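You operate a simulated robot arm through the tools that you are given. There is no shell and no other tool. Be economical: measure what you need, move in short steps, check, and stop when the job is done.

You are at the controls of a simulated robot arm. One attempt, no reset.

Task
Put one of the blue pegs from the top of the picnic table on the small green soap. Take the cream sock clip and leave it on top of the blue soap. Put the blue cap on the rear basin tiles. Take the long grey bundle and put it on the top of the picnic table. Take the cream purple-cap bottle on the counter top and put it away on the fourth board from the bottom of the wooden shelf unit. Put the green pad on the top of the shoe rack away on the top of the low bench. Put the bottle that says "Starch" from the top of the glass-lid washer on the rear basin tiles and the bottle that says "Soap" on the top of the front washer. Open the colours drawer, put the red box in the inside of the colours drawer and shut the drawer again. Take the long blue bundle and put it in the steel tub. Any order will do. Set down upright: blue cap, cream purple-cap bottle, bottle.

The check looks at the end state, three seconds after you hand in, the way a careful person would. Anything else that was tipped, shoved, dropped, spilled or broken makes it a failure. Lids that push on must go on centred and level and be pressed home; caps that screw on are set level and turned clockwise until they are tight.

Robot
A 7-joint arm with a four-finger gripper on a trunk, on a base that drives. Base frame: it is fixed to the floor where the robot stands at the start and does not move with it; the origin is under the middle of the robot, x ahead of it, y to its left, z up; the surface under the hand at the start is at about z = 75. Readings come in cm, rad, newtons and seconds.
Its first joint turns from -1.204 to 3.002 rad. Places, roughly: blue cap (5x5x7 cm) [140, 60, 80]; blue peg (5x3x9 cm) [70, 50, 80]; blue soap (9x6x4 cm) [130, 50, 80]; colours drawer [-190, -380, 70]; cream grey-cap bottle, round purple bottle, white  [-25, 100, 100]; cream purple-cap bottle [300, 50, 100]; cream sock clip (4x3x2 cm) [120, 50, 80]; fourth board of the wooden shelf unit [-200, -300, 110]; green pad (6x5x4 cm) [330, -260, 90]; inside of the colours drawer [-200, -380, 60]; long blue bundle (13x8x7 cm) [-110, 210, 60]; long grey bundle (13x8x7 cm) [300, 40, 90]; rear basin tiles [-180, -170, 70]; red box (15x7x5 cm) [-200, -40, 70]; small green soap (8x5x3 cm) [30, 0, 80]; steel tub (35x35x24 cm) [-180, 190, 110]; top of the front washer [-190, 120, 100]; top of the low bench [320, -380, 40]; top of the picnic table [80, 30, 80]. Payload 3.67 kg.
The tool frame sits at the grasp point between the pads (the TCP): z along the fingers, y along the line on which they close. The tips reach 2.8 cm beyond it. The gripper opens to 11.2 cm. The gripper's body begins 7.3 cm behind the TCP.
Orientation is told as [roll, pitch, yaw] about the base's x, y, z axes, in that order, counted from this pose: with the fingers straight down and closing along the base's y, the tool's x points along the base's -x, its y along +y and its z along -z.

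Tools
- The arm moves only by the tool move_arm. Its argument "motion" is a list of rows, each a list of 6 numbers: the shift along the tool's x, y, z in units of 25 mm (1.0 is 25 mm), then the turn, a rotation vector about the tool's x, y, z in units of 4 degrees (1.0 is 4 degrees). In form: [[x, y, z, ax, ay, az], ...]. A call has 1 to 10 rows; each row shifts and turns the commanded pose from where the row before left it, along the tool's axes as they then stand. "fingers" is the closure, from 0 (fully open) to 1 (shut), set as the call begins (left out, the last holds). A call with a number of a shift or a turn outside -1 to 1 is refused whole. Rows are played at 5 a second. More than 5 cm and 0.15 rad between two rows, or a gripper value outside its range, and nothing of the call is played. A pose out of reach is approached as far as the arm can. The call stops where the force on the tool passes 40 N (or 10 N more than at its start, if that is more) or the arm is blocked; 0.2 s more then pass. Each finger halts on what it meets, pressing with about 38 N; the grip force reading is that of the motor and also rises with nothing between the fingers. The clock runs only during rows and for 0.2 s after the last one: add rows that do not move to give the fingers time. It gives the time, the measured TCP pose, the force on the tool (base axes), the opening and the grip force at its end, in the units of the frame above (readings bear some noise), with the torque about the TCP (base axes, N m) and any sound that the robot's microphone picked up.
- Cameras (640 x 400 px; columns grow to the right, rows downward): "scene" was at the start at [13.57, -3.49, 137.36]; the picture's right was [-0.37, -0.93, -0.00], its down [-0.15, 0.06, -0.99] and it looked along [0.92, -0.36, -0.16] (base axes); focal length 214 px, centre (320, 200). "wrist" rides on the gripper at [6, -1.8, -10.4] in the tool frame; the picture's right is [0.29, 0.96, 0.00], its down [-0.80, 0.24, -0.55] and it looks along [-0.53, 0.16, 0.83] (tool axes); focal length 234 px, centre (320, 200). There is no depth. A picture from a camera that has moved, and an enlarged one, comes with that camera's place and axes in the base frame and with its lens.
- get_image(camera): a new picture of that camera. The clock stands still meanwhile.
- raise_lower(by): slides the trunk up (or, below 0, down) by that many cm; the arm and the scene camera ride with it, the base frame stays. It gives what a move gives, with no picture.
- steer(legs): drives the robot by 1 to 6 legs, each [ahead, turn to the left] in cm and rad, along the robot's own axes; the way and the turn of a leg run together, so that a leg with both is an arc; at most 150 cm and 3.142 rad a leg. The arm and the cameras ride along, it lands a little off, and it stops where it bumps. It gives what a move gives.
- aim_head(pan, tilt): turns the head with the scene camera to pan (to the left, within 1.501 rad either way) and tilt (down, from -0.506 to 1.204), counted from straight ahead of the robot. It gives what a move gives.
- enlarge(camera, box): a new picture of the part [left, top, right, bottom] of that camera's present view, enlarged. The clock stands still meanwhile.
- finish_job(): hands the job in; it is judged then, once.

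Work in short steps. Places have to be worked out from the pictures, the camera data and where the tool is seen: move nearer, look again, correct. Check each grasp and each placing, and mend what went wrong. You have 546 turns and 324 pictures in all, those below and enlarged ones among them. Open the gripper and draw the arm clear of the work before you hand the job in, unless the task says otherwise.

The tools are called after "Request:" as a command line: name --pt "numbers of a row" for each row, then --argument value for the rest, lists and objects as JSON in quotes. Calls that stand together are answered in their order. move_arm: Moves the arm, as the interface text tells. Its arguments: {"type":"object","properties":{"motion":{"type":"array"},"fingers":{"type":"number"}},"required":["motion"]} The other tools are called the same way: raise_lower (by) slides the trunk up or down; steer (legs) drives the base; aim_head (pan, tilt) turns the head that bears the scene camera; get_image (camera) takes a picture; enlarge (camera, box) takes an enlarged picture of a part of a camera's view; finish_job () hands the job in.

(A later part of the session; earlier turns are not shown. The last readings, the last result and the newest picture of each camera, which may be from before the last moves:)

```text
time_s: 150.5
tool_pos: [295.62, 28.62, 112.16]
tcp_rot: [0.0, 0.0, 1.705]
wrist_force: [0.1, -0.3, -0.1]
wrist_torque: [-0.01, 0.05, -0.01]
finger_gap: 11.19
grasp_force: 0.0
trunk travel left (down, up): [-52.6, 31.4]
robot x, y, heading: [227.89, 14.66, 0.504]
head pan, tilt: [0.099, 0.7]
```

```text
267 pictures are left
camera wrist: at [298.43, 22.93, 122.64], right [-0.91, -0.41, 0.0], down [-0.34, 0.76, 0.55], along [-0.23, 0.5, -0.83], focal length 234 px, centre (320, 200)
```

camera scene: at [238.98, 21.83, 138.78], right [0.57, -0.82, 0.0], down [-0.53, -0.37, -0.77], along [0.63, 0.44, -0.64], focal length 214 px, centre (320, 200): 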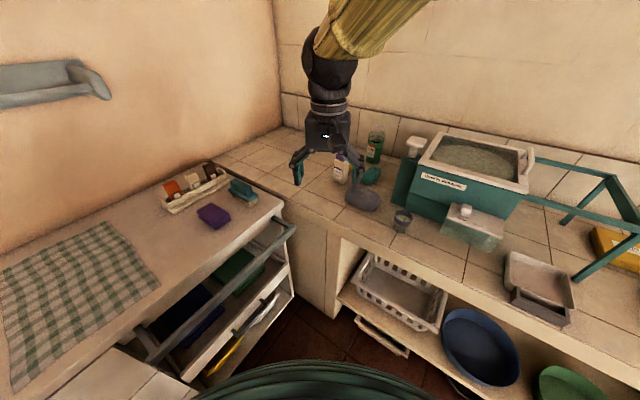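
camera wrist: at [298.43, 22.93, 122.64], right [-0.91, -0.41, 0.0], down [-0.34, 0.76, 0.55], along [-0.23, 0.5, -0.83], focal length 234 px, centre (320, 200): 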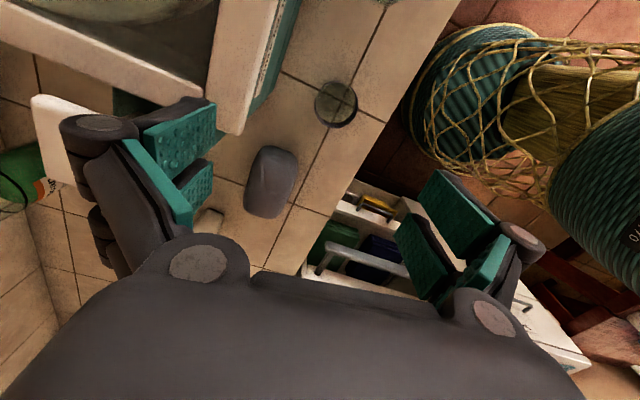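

Bundle centre (298,44), axis ≈1.75 rad. Move over it, and lower to z≈95 first.

Request:
move_arm --pt "-1 -0.3 0.2 0 0 -0.3" --pt "-1 -0.3 0.2 0 0 -0.35" --pt "-1 -0.3 0.6 0 0 0" --pt "-1 -0.3 0.8 0 0 0" --pt "-1 -0.3 1 0 0 0" --pt "-1 -0.28 1 0 0 0" --pt "0 0 1 0 0 0" --pt "0 0 1 0 0 0" --pt "0 0 0.9 0 0 0" --pt "0 0 0 0 0 0"

Request:
get_image --camera "wrist"

Request:
enlarge --camera "scene" --box '[280, 100, 440, 240]'

```text
time_s: 152.7
tool_pos: [297.53, 44.16, 95.4]
tcp_rot: [0.0, -0.003, 1.75]
wrist_force: [-0.5, -0.7, 0.0]
wrist_torque: [0.01, 0.01, 0.01]
finger_gap: 11.22
grasp_force: 0.0
trunk travel left (down, up): [-52.6, 31.4]
robot x, y, heading: [227.69, 14.53, 0.511]
head pan, tilt: [0.099, 0.7]
```

```text
266 pictures are left
camera wrist: at [300.6, 38.54, 105.84], right [-0.89, -0.45, 0.0], down [-0.38, 0.74, 0.55], along [-0.25, 0.49, -0.83], focal length 234 px, centre (320, 200)
```

wrist: 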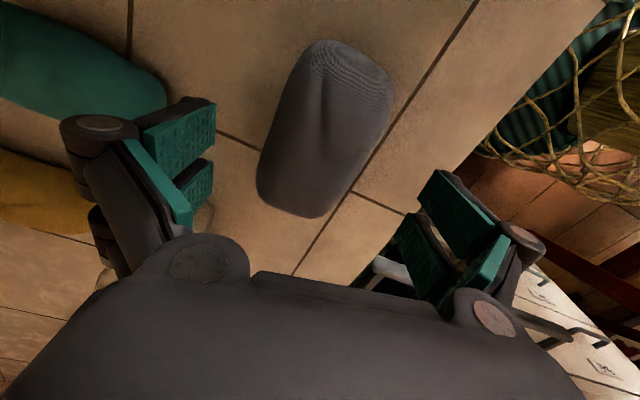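

```text
2.86 times, centred on (360, 170) of scene
camera zoom: at [238.97, 21.82, 138.78], right [0.57, -0.82, 0.0], down [-0.53, -0.37, -0.76], along [0.63, 0.44, -0.64], focal length 613 px, centre (206, 286)
```

zoom: 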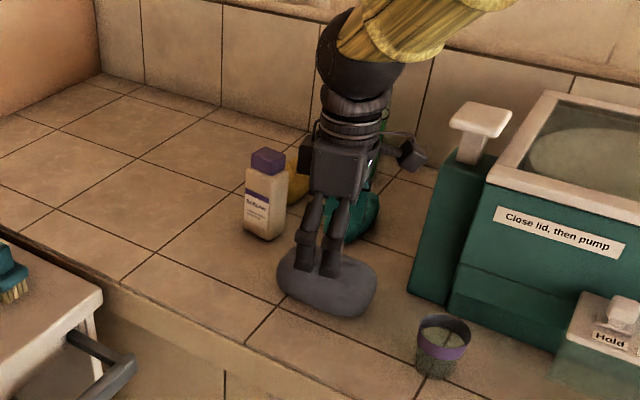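

Aligned. Shift 0.5 cm and descend to z≈89.5, then close.

Request:
move_arm --pt "0 -0.2 0.6 0 0 0" --pt "0 0 0.8 0 0 0" --pt "0 0 0.6 0 0 0" --pt "0 0 0.36 0 0 0" --pt "0 0 0 0 0 0"

Request:
move_arm --pt "0 0 0 0 0 0" --pt "0 0 0 0 0 0" --pt "0 0 0 0 0 0" --fingers 1

```text
time_s: 153.9
tool_pos: [298.15, 44.37, 89.37]
tcp_rot: [0.001, 0.002, 1.75]
wrist_force: [-0.4, -0.4, 0.8]
wrist_torque: [0.01, -0.03, 0.0]
finger_gap: 11.2
grasp_force: 0.2
trunk travel left (down, up): [-52.6, 31.4]
robot x, y, heading: [227.44, 14.9, 0.507]
head pan, tilt: [0.099, 0.7]
```

```text
time_s: 154.7
tool_pos: [298.09, 44.29, 89.64]
tcp_rot: [0.001, 0.002, 1.747]
wrist_force: [1.1, -0.7, 3.4]
wrist_torque: [-0.06, 0.01, -0.13]
finger_gap: 7.37
grasp_force: 38.1
trunk travel left (down, up): [-52.6, 31.4]
robot x, y, heading: [227.71, 14.7, 0.509]
head pan, tilt: [0.099, 0.7]
```

Gripped at 7.4 cm. Lift straight up 22 cm and check.

Request:
move_arm --pt "0 0 -0.4 0 0 0" --pt "0 0 -0.8 0 0 0" --pt "0 0 -1 0 0 0" --pt "0 0 -1 0 0 0" --pt "0 0 -1 0 0 0" --pt "0 0 -1 0 0 0" --pt "0 0 -1 0 0 0" --pt "0 0 -1 0 0 0" --pt "0 0 -1 0 0 0" --pt "0 0 -1 0 0 0"

Request:
get_image --camera "scene"

```text
time_s: 156.9
tool_pos: [297.99, 44.26, 112.7]
tcp_rot: [-0.001, 0.001, 1.747]
wrist_force: [-0.1, -0.7, -1.9]
wrist_torque: [0.01, -0.03, -0.01]
finger_gap: 7.35
grasp_force: 38.0
trunk travel left (down, up): [-52.6, 31.4]
robot x, y, heading: [227.95, 14.22, 0.506]
head pan, tilt: [0.099, 0.7]
```

```text
264 pictures are left
camera scene: at [238.94, 21.79, 138.78], right [0.57, -0.82, 0.0], down [-0.53, -0.37, -0.77], along [0.63, 0.44, -0.64], focal length 214 px, centre (320, 200)
```

scene: 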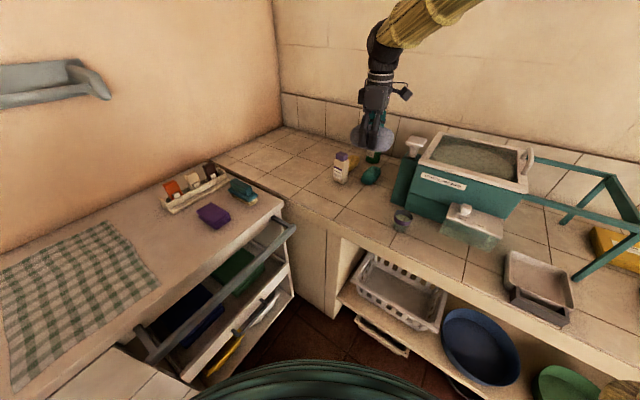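

Bundle held clear. Retract toward the robot and raise a little before driving back to the table.

Request:
move_arm --pt "0.22 1 -0.4 0 0 0" --pt "0.22 1 -0.4 0 0 0" --pt "0.22 1 -0.4 0 0 0" --pt "0.22 1 -0.2 0 0 0" --pt "0.22 1 0 0 0 0" --pt "0.22 1 0 0 0 0" --pt "0.22 1 0 0 0 0" --pt "0.22 1 0 0 0 0" --pt "0.22 1 0 0 0 0" --pt "0.22 1 0 0 0 0"

Request:
steer --legs '[[0, -2.078], [110, 0], [0, -1.571]]'

```text
time_s: 159.1
tool_pos: [274.39, 34.3, 116.31]
tcp_rot: [0.001, 0.0, 1.749]
wrist_force: [0.8, 0.7, -2.0]
wrist_torque: [0.02, 0.02, -0.01]
finger_gap: 7.22
grasp_force: 38.8
trunk travel left (down, up): [-52.6, 31.4]
robot x, y, heading: [228.16, 14.98, 0.509]
head pan, tilt: [0.099, 0.7]
```

```text
time_s: 173.3
tool_pos: [179.45, -90.39, 116.22]
tcp_rot: [0.002, 0.002, -1.87]
wrist_force: [-0.7, 0.3, -1.5]
wrist_torque: [-0.03, -0.01, 0.01]
finger_gap: 7.12
grasp_force: 38.2
trunk travel left (down, up): [-52.6, 31.4]
robot x, y, heading: [230.11, -94.23, -3.11]
head pan, tilt: [0.099, 0.7]
```

Now head diagonally to about (128,−40) facing the free area of the table.

Request:
steer --legs '[[0, -0.523], [113, 0], [0, -0.235]]'

Request:
aim_head --pan 0.1 --tilt 0.8

Request:
get_image --camera "scene"

```text
time_s: 181.4
tool_pos: [96.03, -2.8, 116.3]
tcp_rot: [-0.001, 0.0, -2.634]
wrist_force: [0.4, -0.4, -1.8]
wrist_torque: [-0.07, 0.06, 0.03]
finger_gap: 7.01
grasp_force: 37.6
trunk travel left (down, up): [-52.6, 31.4]
robot x, y, heading: [129.7, -40.42, 2.41]
head pan, tilt: [0.099, 0.7]
```

```text
time_s: 182.1
tool_pos: [95.91, -2.82, 116.35]
tcp_rot: [-0.001, 0.001, -2.636]
wrist_force: [0.1, 0.2, -2.9]
wrist_torque: [0.01, 0.0, 0.01]
finger_gap: 7.0
grasp_force: 38.6
trunk travel left (down, up): [-52.6, 31.4]
robot x, y, heading: [129.6, -40.48, 2.409]
head pan, tilt: [0.099, 0.799]
```

```text
263 pictures are left
camera scene: at [119.46, -32.43, 137.95], right [0.59, 0.81, 0.0], down [0.58, -0.42, -0.7], along [-0.56, 0.41, -0.72], focal length 214 px, centre (320, 200)
```

scene: 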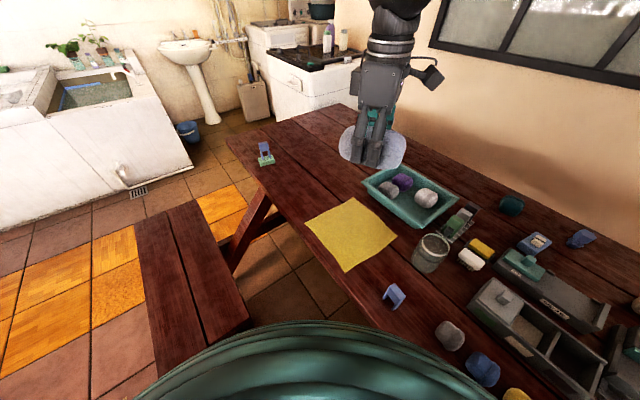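

Carry the bundle to the free spot (62,20).

Request:
move_arm --pt "-0.5 -1 0 0 0 0" --pt "-0.5 -1 0 0 0 0" --pt "-0.5 -1 0 0 0 0" --pt "-0.5 -1 0 0 0 0" --pt "-0.5 -1 0 0 0 0" --pt "-0.5 -1 0 0 0 0" --pt "-0.5 -1 0 0 0 0" --pt "-0.5 -1 0 0 0 0" --pt "-0.5 -1 0 0 0 0" --pt "-0.5 -1 0 0 0 0"

Request:
move_arm --pt "-0.5 -0.9 0 0 0 0" --pt "-0.5 -0.9 0.5 0 0 0" --pt "-0.5 -0.9 0.8 0 0 0" --pt "-0.5 -0.9 1 0 0 0" --pt "-0.5 -0.9 1 0 0 0" --pt "0 0 1 0 0 0" --pt "0 0 1 0 0 0" --pt "0 0 1 0 0 0" --pt "0 0 1 0 0 0" --pt "0 0 1 0 0 0"

Request:
get_image --camera "scene"

```text
time_s: 184.3
tool_pos: [72.86, 13.11, 116.01]
tcp_rot: [0.001, 0.003, -2.635]
wrist_force: [-0.3, 0.3, -2.2]
wrist_torque: [-0.02, -0.01, 0.0]
finger_gap: 7.0
grasp_force: 38.2
trunk travel left (down, up): [-52.6, 31.4]
robot x, y, heading: [129.79, -40.25, 2.407]
head pan, tilt: [0.099, 0.799]
```

```text
time_s: 186.5
tool_pos: [61.82, 19.97, 95.23]
tcp_rot: [-0.001, 0.001, -2.636]
wrist_force: [-0.2, 0.2, -1.6]
wrist_torque: [-0.04, 0.0, -0.01]
finger_gap: 6.98
grasp_force: 38.3
trunk travel left (down, up): [-52.6, 31.4]
robot x, y, heading: [129.71, -40.16, 2.407]
head pan, tilt: [0.099, 0.799]
```

```text
262 pictures are left
camera scene: at [119.42, -32.4, 137.95], right [0.59, 0.81, 0.0], down [0.58, -0.42, -0.7], along [-0.56, 0.41, -0.72], focal length 214 px, centre (320, 200)
```

scene: 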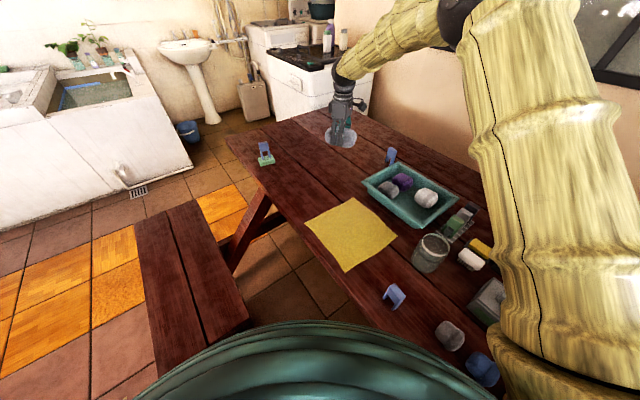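

Clear spot. Lower to z≈81, then fine.

Request:
move_arm --pt "0 0 1 0 0 0" --pt "0 0 1 0 0 0" --pt "0 0 1 0 0 0" --pt "0 0 1 0 0 0" --pt "0 0 0.8 0 0 0" --pt "0 0 0.5 0 0 0" --pt "0 0 0 0 0 0"

Request:
move_arm --pt "0 0 0.1 0 0 0" --pt "0 0 0.1 0 0 0" --pt "0 0 0.1 0 0 0" --pt "0 0 0 0 0 0"

Request:
enlarge --camera "scene" --box '[270, 70, 410, 180]'

```text
time_s: 188.1
tool_pos: [61.76, 19.84, 82.06]
tcp_rot: [-0.001, 0.002, -2.634]
wrist_force: [0.0, -0.6, -2.0]
wrist_torque: [-0.01, -0.02, 0.01]
finger_gap: 6.97
grasp_force: 38.1
trunk travel left (down, up): [-52.6, 31.4]
robot x, y, heading: [129.64, -40.47, 2.41]
head pan, tilt: [0.099, 0.799]
```

```text
time_s: 189.1
tool_pos: [61.93, 19.88, 81.48]
tcp_rot: [-0.001, 0.002, -2.636]
wrist_force: [-0.3, 0.5, -2.0]
wrist_torque: [0.01, -0.01, 0.02]
finger_gap: 7.03
grasp_force: 37.9
trunk travel left (down, up): [-52.6, 31.4]
robot x, y, heading: [129.86, -40.59, 2.407]
head pan, tilt: [0.099, 0.799]
```

```text
3.64 times, centred on (340, 125) of scene
camera zoom: at [119.45, -32.43, 137.95], right [0.59, 0.81, 0.0], down [0.58, -0.42, -0.7], along [-0.56, 0.41, -0.72], focal length 780 px, centre (247, 473)
```

zoom: 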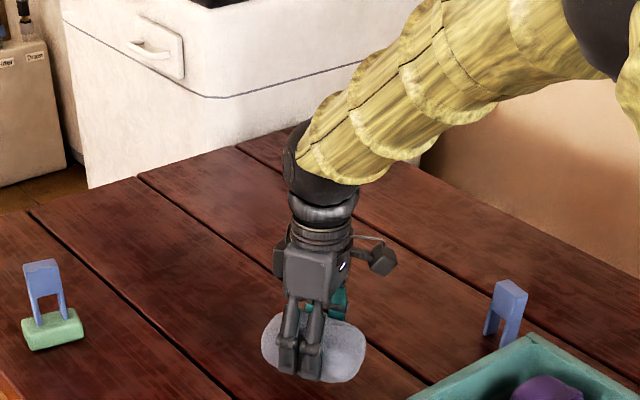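

Continue lowering in small steps until touch.

Request:
move_arm --pt "0 0 0.12 0 0 0" --pt "0 0 0.12 0 0 0" --pt "0 0 0.12 0 0 0" --pt "0 0 0 0 0 0"

Request:
move_arm --pt "0 0 0.1 0 0 0" --pt "0 0 0.1 0 0 0" --pt "0 0 0.1 0 0 0" --pt "0 0 0 0 0 0"

```text
time_s: 190.1
tool_pos: [61.89, 19.82, 80.6]
tcp_rot: [0.002, 0.004, -2.635]
wrist_force: [0.5, 0.3, -1.2]
wrist_torque: [0.0, 0.04, 0.01]
finger_gap: 7.0
grasp_force: 37.6
trunk travel left (down, up): [-52.6, 31.4]
robot x, y, heading: [129.53, -40.38, 2.412]
head pan, tilt: [0.099, 0.799]
```

```text
time_s: 191.1
tool_pos: [61.87, 19.87, 79.74]
tcp_rot: [0.0, 0.0, -2.636]
wrist_force: [-0.1, -0.2, -2.1]
wrist_torque: [0.0, 0.0, 0.02]
finger_gap: 6.98
grasp_force: 37.9
trunk travel left (down, up): [-52.6, 31.4]
robot x, y, heading: [129.69, -40.73, 2.413]
head pan, tilt: [0.099, 0.799]
```

Request:
move_arm --pt "0 0 0.1 0 0 0" --pt "0 0 0.1 0 0 0" --pt "0 0 0 0 0 0"

Request:
move_arm --pt "0 0 0.1 0 0 0" --pt "0 0 0.1 0 0 0" --pt "0 0 0 0 0 0"

Request:
enlarge --camera "scene" --box '[300, 110, 380, 170]'

```text
time_s: 191.9
tool_pos: [62.03, 19.89, 79.42]
tcp_rot: [0.0, 0.002, -2.636]
wrist_force: [0.3, -1.1, -1.1]
wrist_torque: [-0.01, 0.0, -0.03]
finger_gap: 6.97
grasp_force: 37.6
trunk travel left (down, up): [-52.6, 31.4]
robot x, y, heading: [129.53, -40.27, 2.405]
head pan, tilt: [0.099, 0.799]
```

```text
time_s: 192.7
tool_pos: [62.01, 19.89, 79.0]
tcp_rot: [-0.001, 0.003, -2.635]
wrist_force: [-0.1, -0.9, -2.5]
wrist_torque: [0.01, 0.0, 0.02]
finger_gap: 6.99
grasp_force: 38.3
trunk travel left (down, up): [-52.6, 31.4]
robot x, y, heading: [129.71, -40.62, 2.41]
head pan, tilt: [0.099, 0.799]
```

```text
6.67 times, centred on (340, 140) of scene
camera zoom: at [119.45, -32.43, 137.95], right [0.59, 0.81, 0.0], down [0.58, -0.42, -0.7], along [-0.56, 0.41, -0.72], focal length 1430 px, centre (187, 600)
```

zoom: 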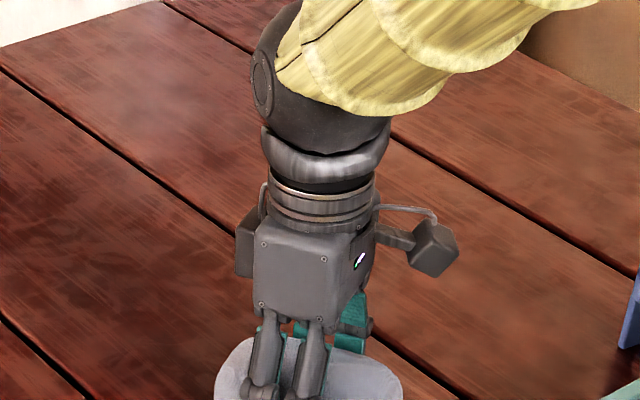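

Request:
move_arm --pt "0 0 0.1 0 0 0" --pt "0 0 0.1 0 0 0" --pt "0 0 0 0 0 0"

```text
time_s: 193.5
tool_pos: [61.9, 19.84, 78.75]
tcp_rot: [-0.003, 0.001, -2.635]
wrist_force: [2.9, -0.1, 14.0]
wrist_torque: [0.72, -0.36, -0.18]
finger_gap: 6.98
grasp_force: 37.6
trunk travel left (down, up): [-52.6, 31.4]
robot x, y, heading: [129.72, -40.85, 2.403]
head pan, tilt: [0.099, 0.799]
```

Contact (14 N). Release and rise.

Request:
move_arm --pt "0 0 0 0 0 0" --pt "0 0 0 0 0 0" --pt "0 0 -0.5 0 0 0" --pt "0 0 -1 0 0 0" --pt "0 0 -1 0 0 0" --pt "0 0 -1 0 0 0" --pt "0 0 -1 0 0 0" --pt "0 0 -1 0 0 0" --pt "0 0 -1 0 0 0" --fingers 0

Request:
get_image --camera "scene"

```text
time_s: 195.5
tool_pos: [61.92, 20.08, 94.65]
tcp_rot: [-0.001, 0.001, -2.635]
wrist_force: [0.2, -0.6, -0.7]
wrist_torque: [0.02, -0.03, 0.01]
finger_gap: 11.21
grasp_force: 0.1
trunk travel left (down, up): [-52.6, 31.4]
robot x, y, heading: [129.86, -40.33, 2.409]
head pan, tilt: [0.099, 0.799]
```

```text
259 pictures are left
camera scene: at [119.5, -32.47, 137.95], right [0.59, 0.81, 0.0], down [0.58, -0.42, -0.7], along [-0.56, 0.41, -0.72], focal length 214 px, centre (320, 200)
```

scene: 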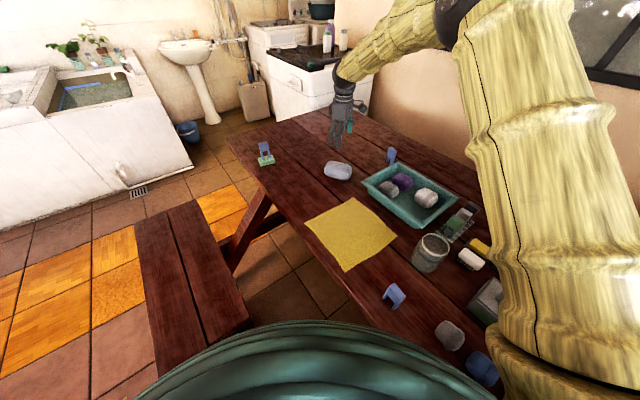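

Bundle is down. Raise and retract, then face the cap.

Request:
move_arm --pt "0 0 -1 0 0 0" --pt "0 0 -1 0 0 0" --pt "0 0 -1 0 0 0" --pt "0 0 -1 0 0 0" --pt "0 0 -1 0 0 0" --pt "0.35 1 -1 0 0 0" --pt "0.35 1 -1 0 0 0" --pt "0.35 1 0 0 0 0" --pt "0.35 1 0 0 0 0" --pt "0.35 1 0 0 0 0"

Request:
move_arm --pt "0.35 1 0 0 0 0" --pt "0.35 1 0 0 0 0" --pt "0.35 1 0 0 0 0" --pt "0.35 1 0 0 0 0" --pt "0.35 1 0 0 0 0" --pt "0.35 1 0 0 0 0" --pt "0.35 1 0 0 0 0" --pt "0 0 0 0 0 0"

Request:
steer --legs '[[0, -0.85], [5.5, 0]]'

Request:
aim_head --pan 0.2 --tilt 0.8

Request:
get_image --camera "scene"

```text
time_s: 197.7
tool_pos: [71.85, 10.86, 112.01]
tcp_rot: [-0.001, -0.001, -2.636]
wrist_force: [0.3, -0.9, 0.4]
wrist_torque: [0.01, 0.01, 0.0]
finger_gap: 11.17
grasp_force: 0.0
trunk travel left (down, up): [-52.6, 31.4]
robot x, y, heading: [129.84, -40.91, 2.406]
head pan, tilt: [0.099, 0.799]
```

```text
time_s: 199.5
tool_pos: [85.47, -1.11, 111.85]
tcp_rot: [0.0, 0.002, -2.636]
wrist_force: [-0.5, -0.3, 0.7]
wrist_torque: [0.02, -0.04, -0.01]
finger_gap: 11.23
grasp_force: 0.1
trunk travel left (down, up): [-52.6, 31.4]
robot x, y, heading: [129.88, -40.44, 2.41]
head pan, tilt: [0.099, 0.799]
```

```text
time_s: 202.6
tool_pos: [127.49, 24.49, 111.76]
tcp_rot: [0.002, 0.002, 2.841]
wrist_force: [0.2, 1.0, -0.7]
wrist_torque: [-0.1, -0.01, -0.03]
finger_gap: 11.22
grasp_force: 0.1
trunk travel left (down, up): [-52.6, 31.4]
robot x, y, heading: [129.52, -34.97, 1.603]
head pan, tilt: [0.099, 0.799]
```

```text
time_s: 203.2
tool_pos: [127.55, 24.32, 111.97]
tcp_rot: [0.0, 0.001, 2.842]
wrist_force: [0.7, 0.0, 0.3]
wrist_torque: [0.02, 0.01, 0.02]
finger_gap: 11.21
grasp_force: 0.0
trunk travel left (down, up): [-52.6, 31.4]
robot x, y, heading: [129.37, -34.82, 1.603]
head pan, tilt: [0.201, 0.799]
```

```text
258 pictures are left
camera scene: at [127.53, -22.04, 137.95], right [0.97, 0.23, 0.0], down [0.16, -0.7, -0.7], along [-0.16, 0.68, -0.72], focal length 214 px, centre (320, 200)
```

scene: 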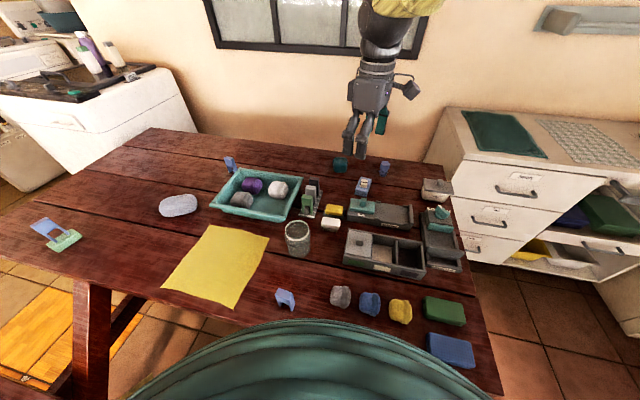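

All items in order; cap at about (138.3,62). Turn yaw to 1.571 and approach.

Request:
move_arm --pt "0 0 0 0 0 1" --pt "0 0 0 0 0 1" --pt "0 0 0 0 0 1" --pt "0 0 0 0 0 1" --pt "0 0 0 0 0 1" --pt "0 0 0 0 0 1" --pt "0 0 0 0 0 1" --pt "0 0 0 0 0 1" --pt "0 0 0 0 0 1" --pt "0 0 0 0 0 1"

Request:
move_arm --pt "0 0 0 0 0 1" --pt "0 0 0 0 0 1" --pt "0 0 0 0 0 1" --pt "0 0 0 0 0 1" --pt "0 0 0 0 0 1" --pt "0 0 0 0 0 1" --pt "0 0 0 0 0 1" --pt "0 0 0 0 0 1" --pt "0 0 0 0 0 0.2"

Request:
move_arm --pt "-1 -0.4 0.5 0 0 0" --pt "-1 -0.4 0.5 0 0 0" --pt "-1 -0.4 0.5 0 0 0" --pt "-1 -0.4 0.5 0 0 0" --pt "-1 -0.4 0.5 0 0 0" --pt "-1 -0.4 0.5 0 0 0" --pt "-1 -0.4 0 0 0 0" --pt "-1 -0.4 0 0 0 0" --pt "-1 -0.4 0 0 0 0" --pt "-1 -0.4 0 0 0 0"

Request:
get_image --camera "wrist"

Request:
enlarge --camera "scene" --box '[320, 130, 440, 210]'

```text
time_s: 205.4
tool_pos: [127.52, 24.3, 111.85]
tcp_rot: [-0.001, 0.001, 2.141]
wrist_force: [-0.3, -0.1, 0.1]
wrist_torque: [-0.01, 0.0, 0.01]
finger_gap: 11.21
grasp_force: 0.0
trunk travel left (down, up): [-52.6, 31.4]
robot x, y, heading: [129.37, -34.96, 1.6]
head pan, tilt: [0.201, 0.799]
```

```text
time_s: 207.4
tool_pos: [127.4, 24.3, 111.79]
tcp_rot: [-0.003, 0.002, 1.571]
wrist_force: [0.1, 1.5, 0.4]
wrist_torque: [-0.02, 0.0, 0.0]
finger_gap: 11.18
grasp_force: 0.1
trunk travel left (down, up): [-52.6, 31.4]
robot x, y, heading: [129.28, -35.14, 1.599]
head pan, tilt: [0.201, 0.799]
```

```text
time_s: 209.7
tool_pos: [137.5, 49.39, 104.26]
tcp_rot: [-0.003, 0.002, 1.571]
wrist_force: [0.4, 1.1, -0.1]
wrist_torque: [-0.03, 0.01, 0.0]
finger_gap: 11.19
grasp_force: 0.0
trunk travel left (down, up): [-52.6, 31.4]
robot x, y, heading: [129.67, -34.66, 1.603]
head pan, tilt: [0.201, 0.799]
```

```text
257 pictures are left
camera wrist: at [139.44, 43.43, 114.67], right [-0.96, -0.29, 0.0], down [-0.24, 0.8, 0.55], along [-0.16, 0.53, -0.83], focal length 234 px, centre (320, 200)
```

wrist: 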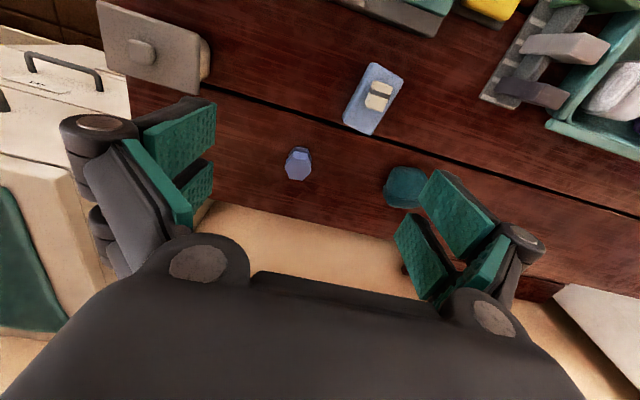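

```text
5.00 times, centred on (380, 170) of scene
camera zoom: at [127.57, -21.9, 137.94], right [0.97, 0.23, 0.0], down [0.16, -0.7, -0.7], along [-0.16, 0.68, -0.72], focal length 1072 px, centre (20, 350)
```

zoom: 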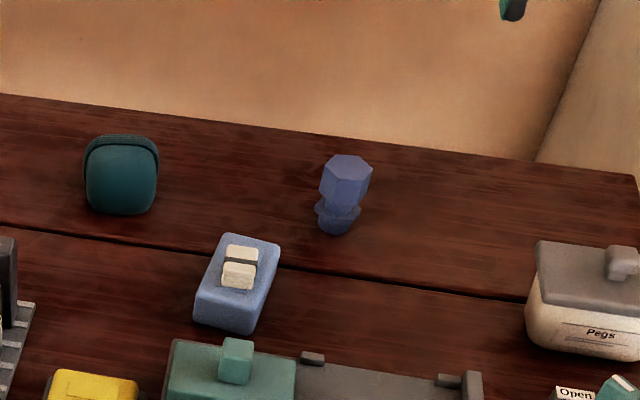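

Cap at (138,59.2). Its hexagonal top has flats best met at yaw ≈1.27; turn, move over and lower to ~92 for a check.

Request:
move_arm --pt "0 0 0 0 0 1" --pt "0 0 0 0 0 1" --pt "0 0 0 0 0 1" --pt "0 0 0 0 0 1" --pt "0 0 0 0 0 0.25" --pt "-0.95 0.24 0.9 0 0 0" --pt "-0.95 0.24 1 0 0 0" --pt "-0.95 0.24 1 0 0 0" --pt "-0.95 0.24 1 0 0 0" --pt "0 0 0.9 0 0 0"

Request:
enlarge --camera "wrist" --box '[200, 50, 440, 250]'

```text
time_s: 211.8
tool_pos: [138.31, 59.32, 92.31]
tcp_rot: [-0.003, -0.001, 1.275]
wrist_force: [-0.7, 0.3, -0.7]
wrist_torque: [-0.03, -0.02, -0.02]
finger_gap: 11.19
grasp_force: 0.1
trunk travel left (down, up): [-52.6, 31.4]
robot x, y, heading: [129.03, -34.9, 1.602]
head pan, tilt: [0.201, 0.799]
```

```text
2.00 times, centred on (320, 150) of wrist
camera zoom: at [138.34, 53.14, 102.79], right [-1.0, 0.0, 0.0], down [0.0, 0.83, 0.55], along [0.0, 0.55, -0.83], focal length 468 px, centre (320, 300)
```

zoom: 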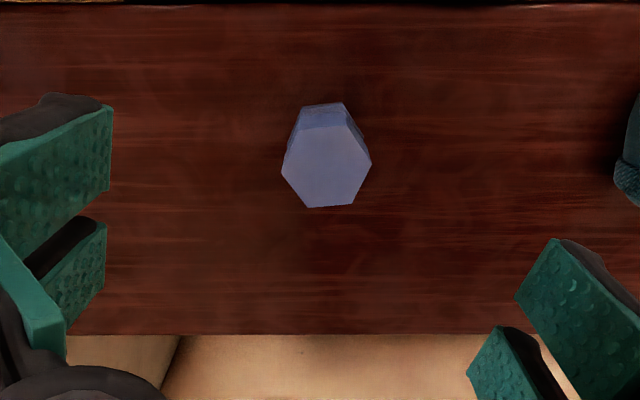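

Hex flats suggest yaw ≈1.20; small correction and descend to z≈81.3, then close.

Request:
move_arm --pt "-0.1 0.14 0 0 0 1" --pt "0 0 1 0 0 0" --pt "0 0 1 0 0 0" --pt "0 0 1 0 0 0" --pt "0 0 0.9 0 0 0" --pt "0 0 0.5 0 0 0" --pt "0 0 0 0 0 0"

Request:
move_arm --pt "0 0 0 0 0 0" --pt "0 0 0 0 0 0" --pt "0 0 0 0 0 0" --pt "0 0 0 0 0 0" --fingers 1

Request:
enlarge --camera "wrist" --box '[200, 50, 440, 250]'

```text
time_s: 213.4
tool_pos: [137.59, 59.67, 81.4]
tcp_rot: [-0.001, -0.001, 1.205]
wrist_force: [0.7, -0.5, -0.1]
wrist_torque: [-0.03, 0.0, -0.02]
finger_gap: 11.2
grasp_force: 0.0
trunk travel left (down, up): [-52.6, 31.4]
robot x, y, heading: [129.74, -34.68, 1.606]
head pan, tilt: [0.201, 0.799]
```

```text
time_s: 214.4
tool_pos: [137.68, 59.61, 81.47]
tcp_rot: [-0.002, 0.0, 1.205]
wrist_force: [0.5, 0.7, 0.3]
wrist_torque: [-0.02, 0.01, -0.01]
finger_gap: 3.64
grasp_force: 38.4
trunk travel left (down, up): [-52.6, 31.4]
robot x, y, heading: [129.66, -35.15, 1.598]
head pan, tilt: [0.201, 0.799]
```

```text
2.00 times, centred on (320, 150) of wrist
camera zoom: at [137.33, 53.36, 91.76], right [-1.0, 0.07, 0.0], down [0.06, 0.83, 0.55], along [0.04, 0.55, -0.83], focal length 468 px, centre (320, 300)
```

zoom: 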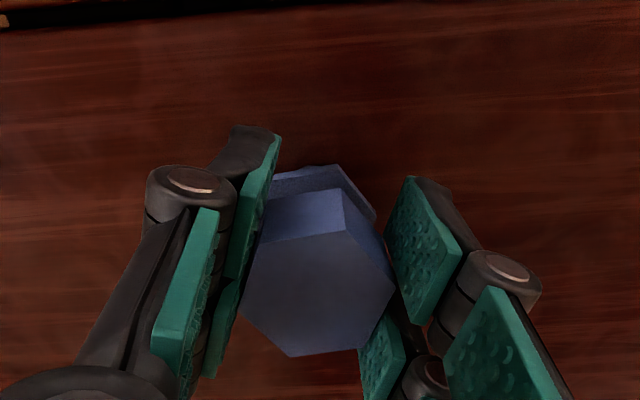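

Firmly gripped on flats (3.64 cm). Lift and retract.

Request:
move_arm --pt "0 0 -0.5 0 0 0" --pt "0 0 -1 0 0 0" --pt "0 0 -1 0 0 0" --pt "0 0 -1 0 0 0" --pt "0 0 -1 0 0 0" --pt "0 0 -1 0 0 0" --pt "0 0 -1 0 0 0" --pt "0 0 -1 0 0 0" --pt "0 0 -1 0 0 0" --pt "0 0 -1 0 0 0"

Request:
move_arm --pt "0.6 0 -1 0 0 0" --pt "0.6 0 -1 0 0 0" --pt "0.9 0 -1 0 0 0" --pt "0.9 0.1 -1 0 0 0" --pt "0.95 0.3 0 0 0 0" --pt "0.95 0.3 0 0 0 0" --pt "0.95 0.3 0 0 0 0" --pt "0.95 0.3 0 0 0 0" --pt "0.95 0.3 0 0 0 0" --pt "0.95 0.3 0 0 0 0"

Request:
move_arm --pt "0.95 0.3 0 0 0 0" --pt "0.95 0.3 0 0 0 0" --pt "0.95 0.3 0 0 0 0" --pt "0.95 0.3 0 0 0 0" --pt "0.95 0.3 0 0 0 0" --pt "0.95 0.3 0 0 0 0" --pt "0.95 0.3 0 0 0 0" --pt "0 0 0 0 0 0"

Request:
enlarge --camera "wrist" --box '[200, 50, 440, 250]'

```text
time_s: 216.7
tool_pos: [137.72, 59.57, 105.25]
tcp_rot: [-0.001, -0.001, 1.205]
wrist_force: [-1.2, -0.2, -1.3]
wrist_torque: [0.01, -0.03, 0.02]
finger_gap: 3.62
grasp_force: 38.1
trunk travel left (down, up): [-52.6, 31.4]
robot x, y, heading: [129.68, -35.07, 1.604]
head pan, tilt: [0.201, 0.799]
```

```text
time_s: 218.8
tool_pos: [125.17, 40.75, 115.01]
tcp_rot: [0.0, -0.002, 1.203]
wrist_force: [0.6, -0.6, -0.2]
wrist_torque: [0.04, -0.05, -0.03]
finger_gap: 3.6
grasp_force: 37.9
trunk travel left (down, up): [-52.6, 31.4]
robot x, y, heading: [129.72, -34.82, 1.603]
head pan, tilt: [0.201, 0.799]
```

```text
time_s: 220.8
tool_pos: [115.35, 28.06, 109.93]
tcp_rot: [-0.019, 0.117, 1.193]
wrist_force: [0.0, 0.5, -1.0]
wrist_torque: [0.0, -0.01, 0.02]
finger_gap: 3.62
grasp_force: 37.8
trunk travel left (down, up): [-52.6, 31.4]
robot x, y, heading: [129.5, -34.62, 1.599]
head pan, tilt: [0.201, 0.799]
stopped in row 8: the arm was blocked; the commanded pose is now the measured one
```

```text
2.00 times, centred on (320, 150) of wrist
camera zoom: at [115.18, 23.09, 120.99], right [-1.0, 0.09, 0.02], down [0.08, 0.89, 0.45], along [0.02, 0.45, -0.89], focal length 468 px, centre (320, 300)
```

zoom: 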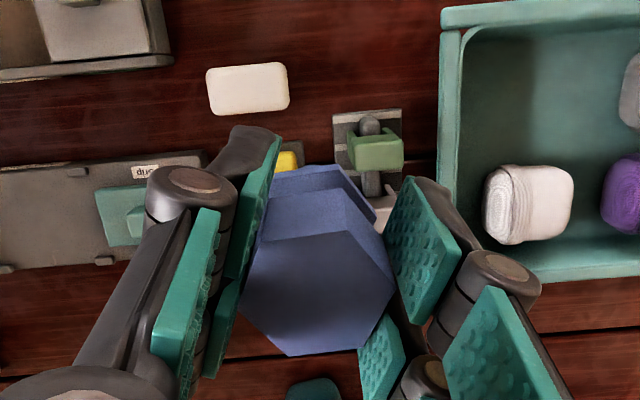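

The arm met the head when the hand went left of the robot's centre. Move the hand back right and re-level.

Request:
move_arm --pt "-0.3 -0.8 -0.3 0 0 0" --pt "-0.3 -0.8 -0.3 0 -0.5 0" --pt "-0.3 -0.8 -0.3 0 -0.5 0" --pt "-0.3 -0.8 0 0 -0.5 0" --pt "-0.3 -0.8 0 -0.3 -0.18 0" --pt "-0.3 -0.8 0 0 0 0" --pt "-0.3 -0.8 0 0 0 0" --pt "0 0 0 0 0 0"

Request:
aim_head --pan 0.4 --tilt 0.6

```text
time_s: 222.7
tool_pos: [130.15, 27.94, 112.33]
tcp_rot: [0.001, -0.003, 1.196]
wrist_force: [-0.7, -0.5, -0.4]
wrist_torque: [-0.03, 0.01, -0.03]
finger_gap: 3.58
grasp_force: 38.1
trunk travel left (down, up): [-52.6, 31.4]
robot x, y, heading: [129.81, -35.04, 1.607]
head pan, tilt: [0.201, 0.799]
```

```text
time_s: 223.4
tool_pos: [130.15, 27.94, 112.38]
tcp_rot: [0.001, -0.003, 1.194]
wrist_force: [0.1, 0.0, -0.4]
wrist_torque: [0.0, -0.01, 0.02]
finger_gap: 3.57
grasp_force: 37.8
trunk travel left (down, up): [-52.6, 31.4]
robot x, y, heading: [129.46, -34.64, 1.603]
head pan, tilt: [0.4, 0.6]
```

Level again. Drive back out and along y≈−113 toward the basins, then look.

Request:
steer --legs '[[-78, 0], [0, 1.538], [90, 0], [80, 0]]'

Request:
aim_head --pan 0.2 --tilt 0.35

Request:
get_image --camera "scene"

```text
time_s: 239.5
tool_pos: [-99.67, -109.61, 112.43]
tcp_rot: [0.001, -0.003, 2.717]
wrist_force: [0.3, 0.6, -0.5]
wrist_torque: [0.01, -0.03, -0.01]
finger_gap: 3.58
grasp_force: 37.7
trunk travel left (down, up): [-52.6, 31.4]
robot x, y, heading: [-36.95, -113.33, 3.125]
head pan, tilt: [0.4, 0.6]
```

```text
time_s: 240.3
tool_pos: [-99.59, -109.5, 112.4]
tcp_rot: [0.004, -0.003, 2.717]
wrist_force: [0.1, -0.3, -0.8]
wrist_torque: [0.03, -0.01, 0.05]
finger_gap: 3.57
grasp_force: 37.8
trunk travel left (down, up): [-52.6, 31.4]
robot x, y, heading: [-37.2, -113.13, 3.12]
head pan, tilt: [0.201, 0.351]
```

```text
252 pictures are left
camera scene: at [-51.17, -114.92, 141.91], right [-0.18, 0.98, 0.0], down [0.34, 0.06, -0.94], along [-0.92, -0.17, -0.34], focal length 214 px, centre (320, 200)
```

scene: 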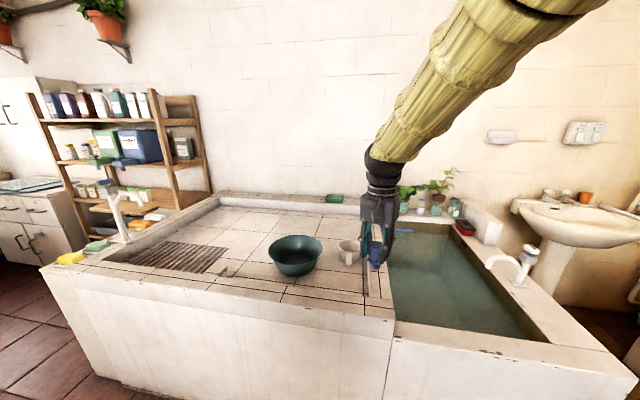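

The tiled area with bowl, cup and grate is the rear basin. Drive closer, to about (−80,−150).

Request:
steer --legs '[[0, 0.73], [55, 0], [0, -0.71]]'

Request:
aim_head --pan 0.1 --tilt 0.7

Request:
get_image --camera "scene"

```text
time_s: 247.3
tool_pos: [-141.54, -148.56, 112.33]
tcp_rot: [0.001, -0.004, 2.754]
wrist_force: [-0.1, 0.0, -1.2]
wrist_torque: [-0.01, -0.02, -0.02]
finger_gap: 3.51
grasp_force: 38.0
trunk travel left (down, up): [-52.6, 31.4]
robot x, y, heading: [-78.75, -149.98, -3.127]
head pan, tilt: [0.201, 0.351]
```

```text
time_s: 248.2
tool_pos: [-141.69, -148.66, 112.37]
tcp_rot: [0.001, -0.005, 2.755]
wrist_force: [-0.3, 1.2, -0.4]
wrist_torque: [-0.01, -0.01, 0.0]
finger_gap: 3.52
grasp_force: 37.9
trunk travel left (down, up): [-52.6, 31.4]
robot x, y, heading: [-79.07, -150.21, -3.121]
head pan, tilt: [0.099, 0.7]
```

```text
251 pictures are left
camera scene: at [-92.39, -151.22, 138.78], right [-0.12, 0.99, 0.0], down [0.64, 0.08, -0.77], along [-0.76, -0.09, -0.64], focal length 214 px, centre (320, 200)
```

scene: 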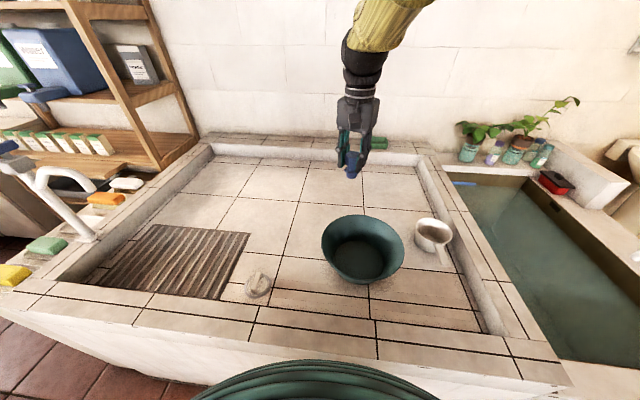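

Place for the cap: clear tile near (−163,−182). Turn the base left 0.34 so it's straight ahead.

Request:
steer --legs '[[0, 0.345]]'

Request:
move_arm --pt "0 0 0 0 0 0"

```text
time_s: 249.7
tool_pos: [-138.29, -170.34, 112.4]
tcp_rot: [0.002, -0.003, 3.105]
wrist_force: [-0.4, -0.4, -0.4]
wrist_torque: [0.03, -0.02, -0.03]
finger_gap: 3.5
grasp_force: 37.9
trunk travel left (down, up): [-52.6, 31.4]
robot x, y, heading: [-78.7, -150.32, -2.773]
head pan, tilt: [0.099, 0.7]
```

```text
time_s: 250.1
tool_pos: [-138.19, -170.46, 112.42]
tcp_rot: [0.001, -0.004, 3.104]
wrist_force: [0.1, 1.2, 0.6]
wrist_torque: [0.0, -0.01, 0.01]
finger_gap: 3.52
grasp_force: 37.7
trunk travel left (down, up): [-52.6, 31.4]
robot x, y, heading: [-78.87, -149.77, -2.772]
head pan, tilt: [0.099, 0.7]
```

Move over the place, then lower to about z=84.

Request:
move_arm --pt "-0.97 0.5 0 0 0 0" --pt "-0.97 0.5 0 0 0 0" --pt "-0.97 0.5 0 0 0 0" --pt "-0.97 0.5 0 0 0 0" --pt "-0.97 0.5 0 0 0 0" --pt "-0.97 0.5 0.5 0 0 0" --pt "-0.97 0.5 0.8 0 0 0" --pt "-0.97 0.5 1 0 0 0" --pt "-0.97 0.5 1 0 0 0" --pt "-0.97 0.5 1 0 0 0"

Request:
move_arm --pt "0 0 1 0 0 0" --pt "0 0 1 0 0 0" --pt "0 0 1 0 0 0" --pt "0 0 1 0 0 0" --pt "0 0 1 0 0 0" --pt "0 0 1 0 0 0" --pt "0 0 0 0 0 0"

Request:
get_image --camera "scene"

Request:
get_image --camera "wrist"

```text
time_s: 252.3
tool_pos: [-163.19, -181.94, 101.64]
tcp_rot: [0.002, -0.003, 3.106]
wrist_force: [0.1, -0.1, -0.5]
wrist_torque: [-0.01, -0.03, 0.04]
finger_gap: 3.48
grasp_force: 38.1
trunk travel left (down, up): [-52.6, 31.4]
robot x, y, heading: [-78.92, -149.91, -2.775]
head pan, tilt: [0.099, 0.7]
```

```text
time_s: 253.9
tool_pos: [-163.09, -182.01, 86.31]
tcp_rot: [0.003, -0.003, 3.104]
wrist_force: [0.2, -0.5, -0.7]
wrist_torque: [-0.01, 0.05, -0.02]
finger_gap: 3.47
grasp_force: 37.9
trunk travel left (down, up): [-52.6, 31.4]
robot x, y, heading: [-78.93, -150.28, -2.777]
head pan, tilt: [0.099, 0.7]
```

```text
250 pictures are left
camera scene: at [-91.18, -155.8, 138.78], right [-0.45, 0.89, 0.0], down [0.57, 0.29, -0.76], along [-0.68, -0.35, -0.64], focal length 214 px, centre (320, 200)
```

scene: 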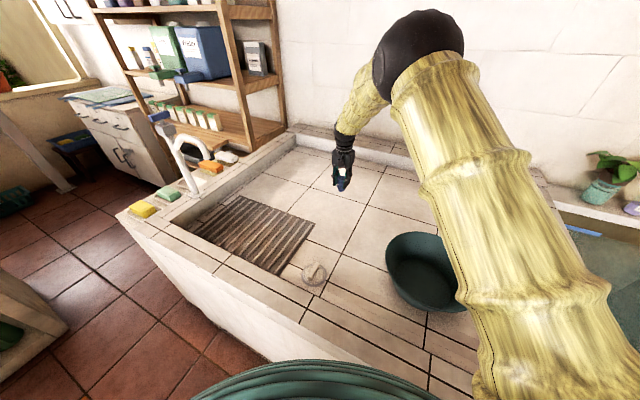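

```text
249 pictures are left
camera wrist: at [-156.9, -180.33, 96.83], right [0.25, -0.97, 0.0], down [-0.8, -0.21, 0.56], along [-0.54, -0.14, -0.83], focal length 234 px, centre (320, 200)
```

wrist: 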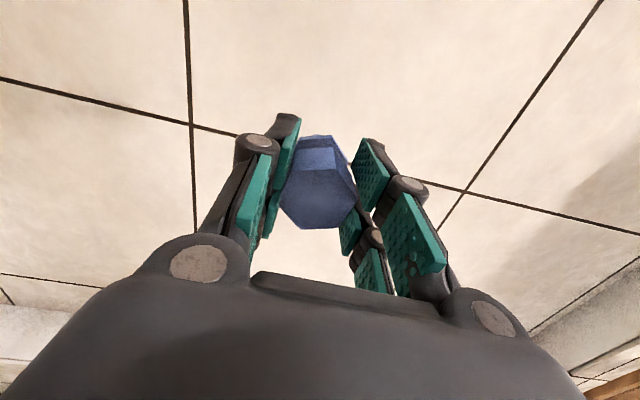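

Lower further in steps watching force.

Request:
move_arm --pt "0 0 0.5 0 0 0" --pt "0 0 0.5 0 0 0" --pt "0 0 0.5 0 0 0" --pt "0 0 0 0 0 0"

Request:
move_arm --pt "0 0 0.3 0 0 0" --pt "0 0 0.3 0 0 0" --pt "0 0 0.3 0 0 0" --pt "0 0 0 0 0 0"

Request:
enlarge --camera "scene" --box '[290, 120, 410, 220]'

```text
time_s: 254.9
tool_pos: [-162.92, -182.05, 82.87]
tcp_rot: [0.001, -0.004, 3.104]
wrist_force: [0.4, 1.0, 0.7]
wrist_torque: [-0.04, 0.0, 0.0]
finger_gap: 3.49
grasp_force: 38.5
trunk travel left (down, up): [-52.6, 31.4]
robot x, y, heading: [-79.29, -150.48, -2.774]
head pan, tilt: [0.099, 0.7]
```

```text
time_s: 255.9
tool_pos: [-163.26, -181.93, 80.8]
tcp_rot: [0.003, -0.003, 3.106]
wrist_force: [0.1, 0.9, -0.5]
wrist_torque: [-0.01, 0.0, -0.03]
finger_gap: 3.49
grasp_force: 38.2
trunk travel left (down, up): [-52.6, 31.4]
robot x, y, heading: [-78.95, -150.23, -2.772]
head pan, tilt: [0.099, 0.7]
```

```text
4.00 times, centred on (350, 170) of scene
camera zoom: at [-91.2, -155.8, 138.77], right [-0.45, 0.89, 0.0], down [0.57, 0.29, -0.76], along [-0.68, -0.35, -0.64], focal length 858 px, centre (200, 320)
```

zoom: 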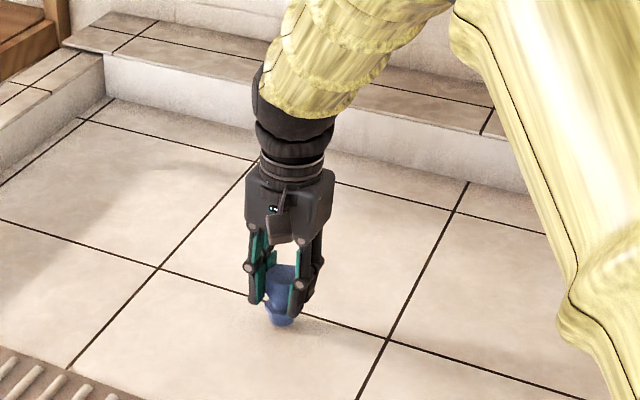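

Nearly down; keep stepping.

Request:
move_arm --pt "0 0 0.2 0 0 0" --pt "0 0 0.2 0 0 0" --pt "0 0 0.2 0 0 0" --pt "0 0 0 0 0 0"

Request:
move_arm --pt "0 0 0.16 0 0 0" --pt "0 0 0.16 0 0 0" --pt "0 0 0.16 0 0 0" --pt "0 0 0 0 0 0"

Request:
enlarge --camera "scene" --box '[300, 140, 380, 220]'

```text
time_s: 256.9
tool_pos: [-163.04, -182.1, 79.62]
tcp_rot: [0.004, -0.008, 3.104]
wrist_force: [-6.3, -6.5, 28.5]
wrist_torque: [-0.24, 0.42, 0.12]
finger_gap: 3.5
grasp_force: 37.6
trunk travel left (down, up): [-52.6, 31.4]
robot x, y, heading: [-79.0, -150.43, -2.767]
head pan, tilt: [0.099, 0.7]
```

```text
time_s: 257.6
tool_pos: [-163.17, -182.07, 78.89]
tcp_rot: [0.007, -0.011, 3.104]
wrist_force: [0.5, -1.0, 19.5]
wrist_torque: [0.03, 0.05, -0.02]
finger_gap: 3.43
grasp_force: 38.3
trunk travel left (down, up): [-52.6, 31.4]
robot x, y, heading: [-78.77, -150.23, -2.768]
head pan, tilt: [0.099, 0.7]
stopped in row 3: the force on the tool passed its limit at 44 N (the readings are from after the stop); the commanded pose is now the measured one
```

```text
5.00 times, centred on (340, 180) of scene
camera zoom: at [-91.03, -155.72, 138.77], right [-0.45, 0.89, 0.0], down [0.57, 0.29, -0.77], along [-0.68, -0.35, -0.64], focal length 1072 px, centre (220, 300)
```

zoom: 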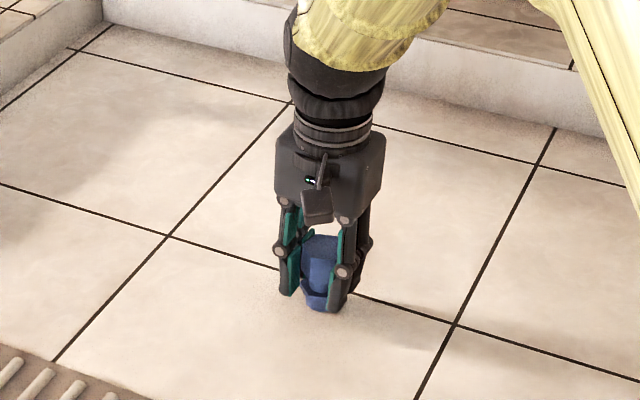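

Touching down (44 N stop). Ease up 4 mm and release.

Request:
move_arm --pt "0 0 -0.12 0 0 0" --pt "0 0 0 0 0 0"

Request:
move_arm --pt "0 0 0 0 0 0" --pt "0 0 0 0 0 0" --pt "0 0 0 0 0 0" --pt "0 0 -0.5 0 0 0" --pt "0 0 -1 0 0 0" --pt "0 0 -1 0 0 0" --pt "0 0 -1 0 0 0" --pt "0 0 -1 0 0 0" --fingers 0.3

Request:
enlarge --camera "scene" --box '[290, 120, 410, 220]'

```text
time_s: 258.2
tool_pos: [-163.21, -182.1, 78.86]
tcp_rot: [0.004, -0.006, 3.105]
wrist_force: [-3.5, -3.0, 12.6]
wrist_torque: [-0.08, 0.21, 0.02]
finger_gap: 3.46
grasp_force: 38.1
trunk travel left (down, up): [-52.6, 31.4]
robot x, y, heading: [-78.98, -149.92, -2.773]
head pan, tilt: [0.099, 0.7]
```

```text
time_s: 260.0
tool_pos: [-163.02, -182.08, 90.36]
tcp_rot: [0.002, -0.006, 3.105]
wrist_force: [0.2, -0.4, -0.5]
wrist_torque: [-0.03, 0.0, -0.01]
finger_gap: 7.86
grasp_force: 0.1
trunk travel left (down, up): [-52.6, 31.4]
robot x, y, heading: [-78.96, -150.19, -2.772]
head pan, tilt: [0.099, 0.7]
```

```text
4.00 times, centred on (350, 170) of scene
camera zoom: at [-91.15, -155.77, 138.78], right [-0.45, 0.89, 0.0], down [0.57, 0.29, -0.77], along [-0.68, -0.35, -0.64], focal length 858 px, centre (200, 320)
```

zoom: 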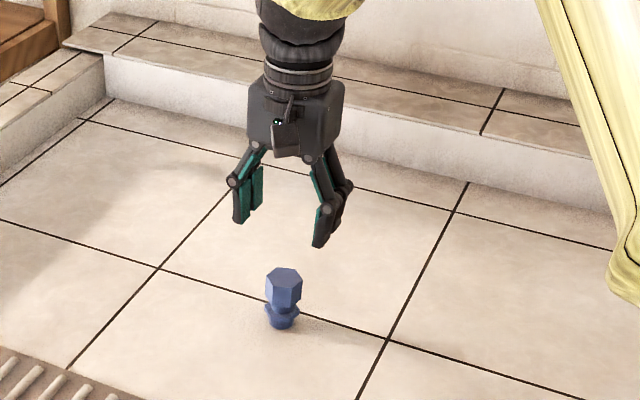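

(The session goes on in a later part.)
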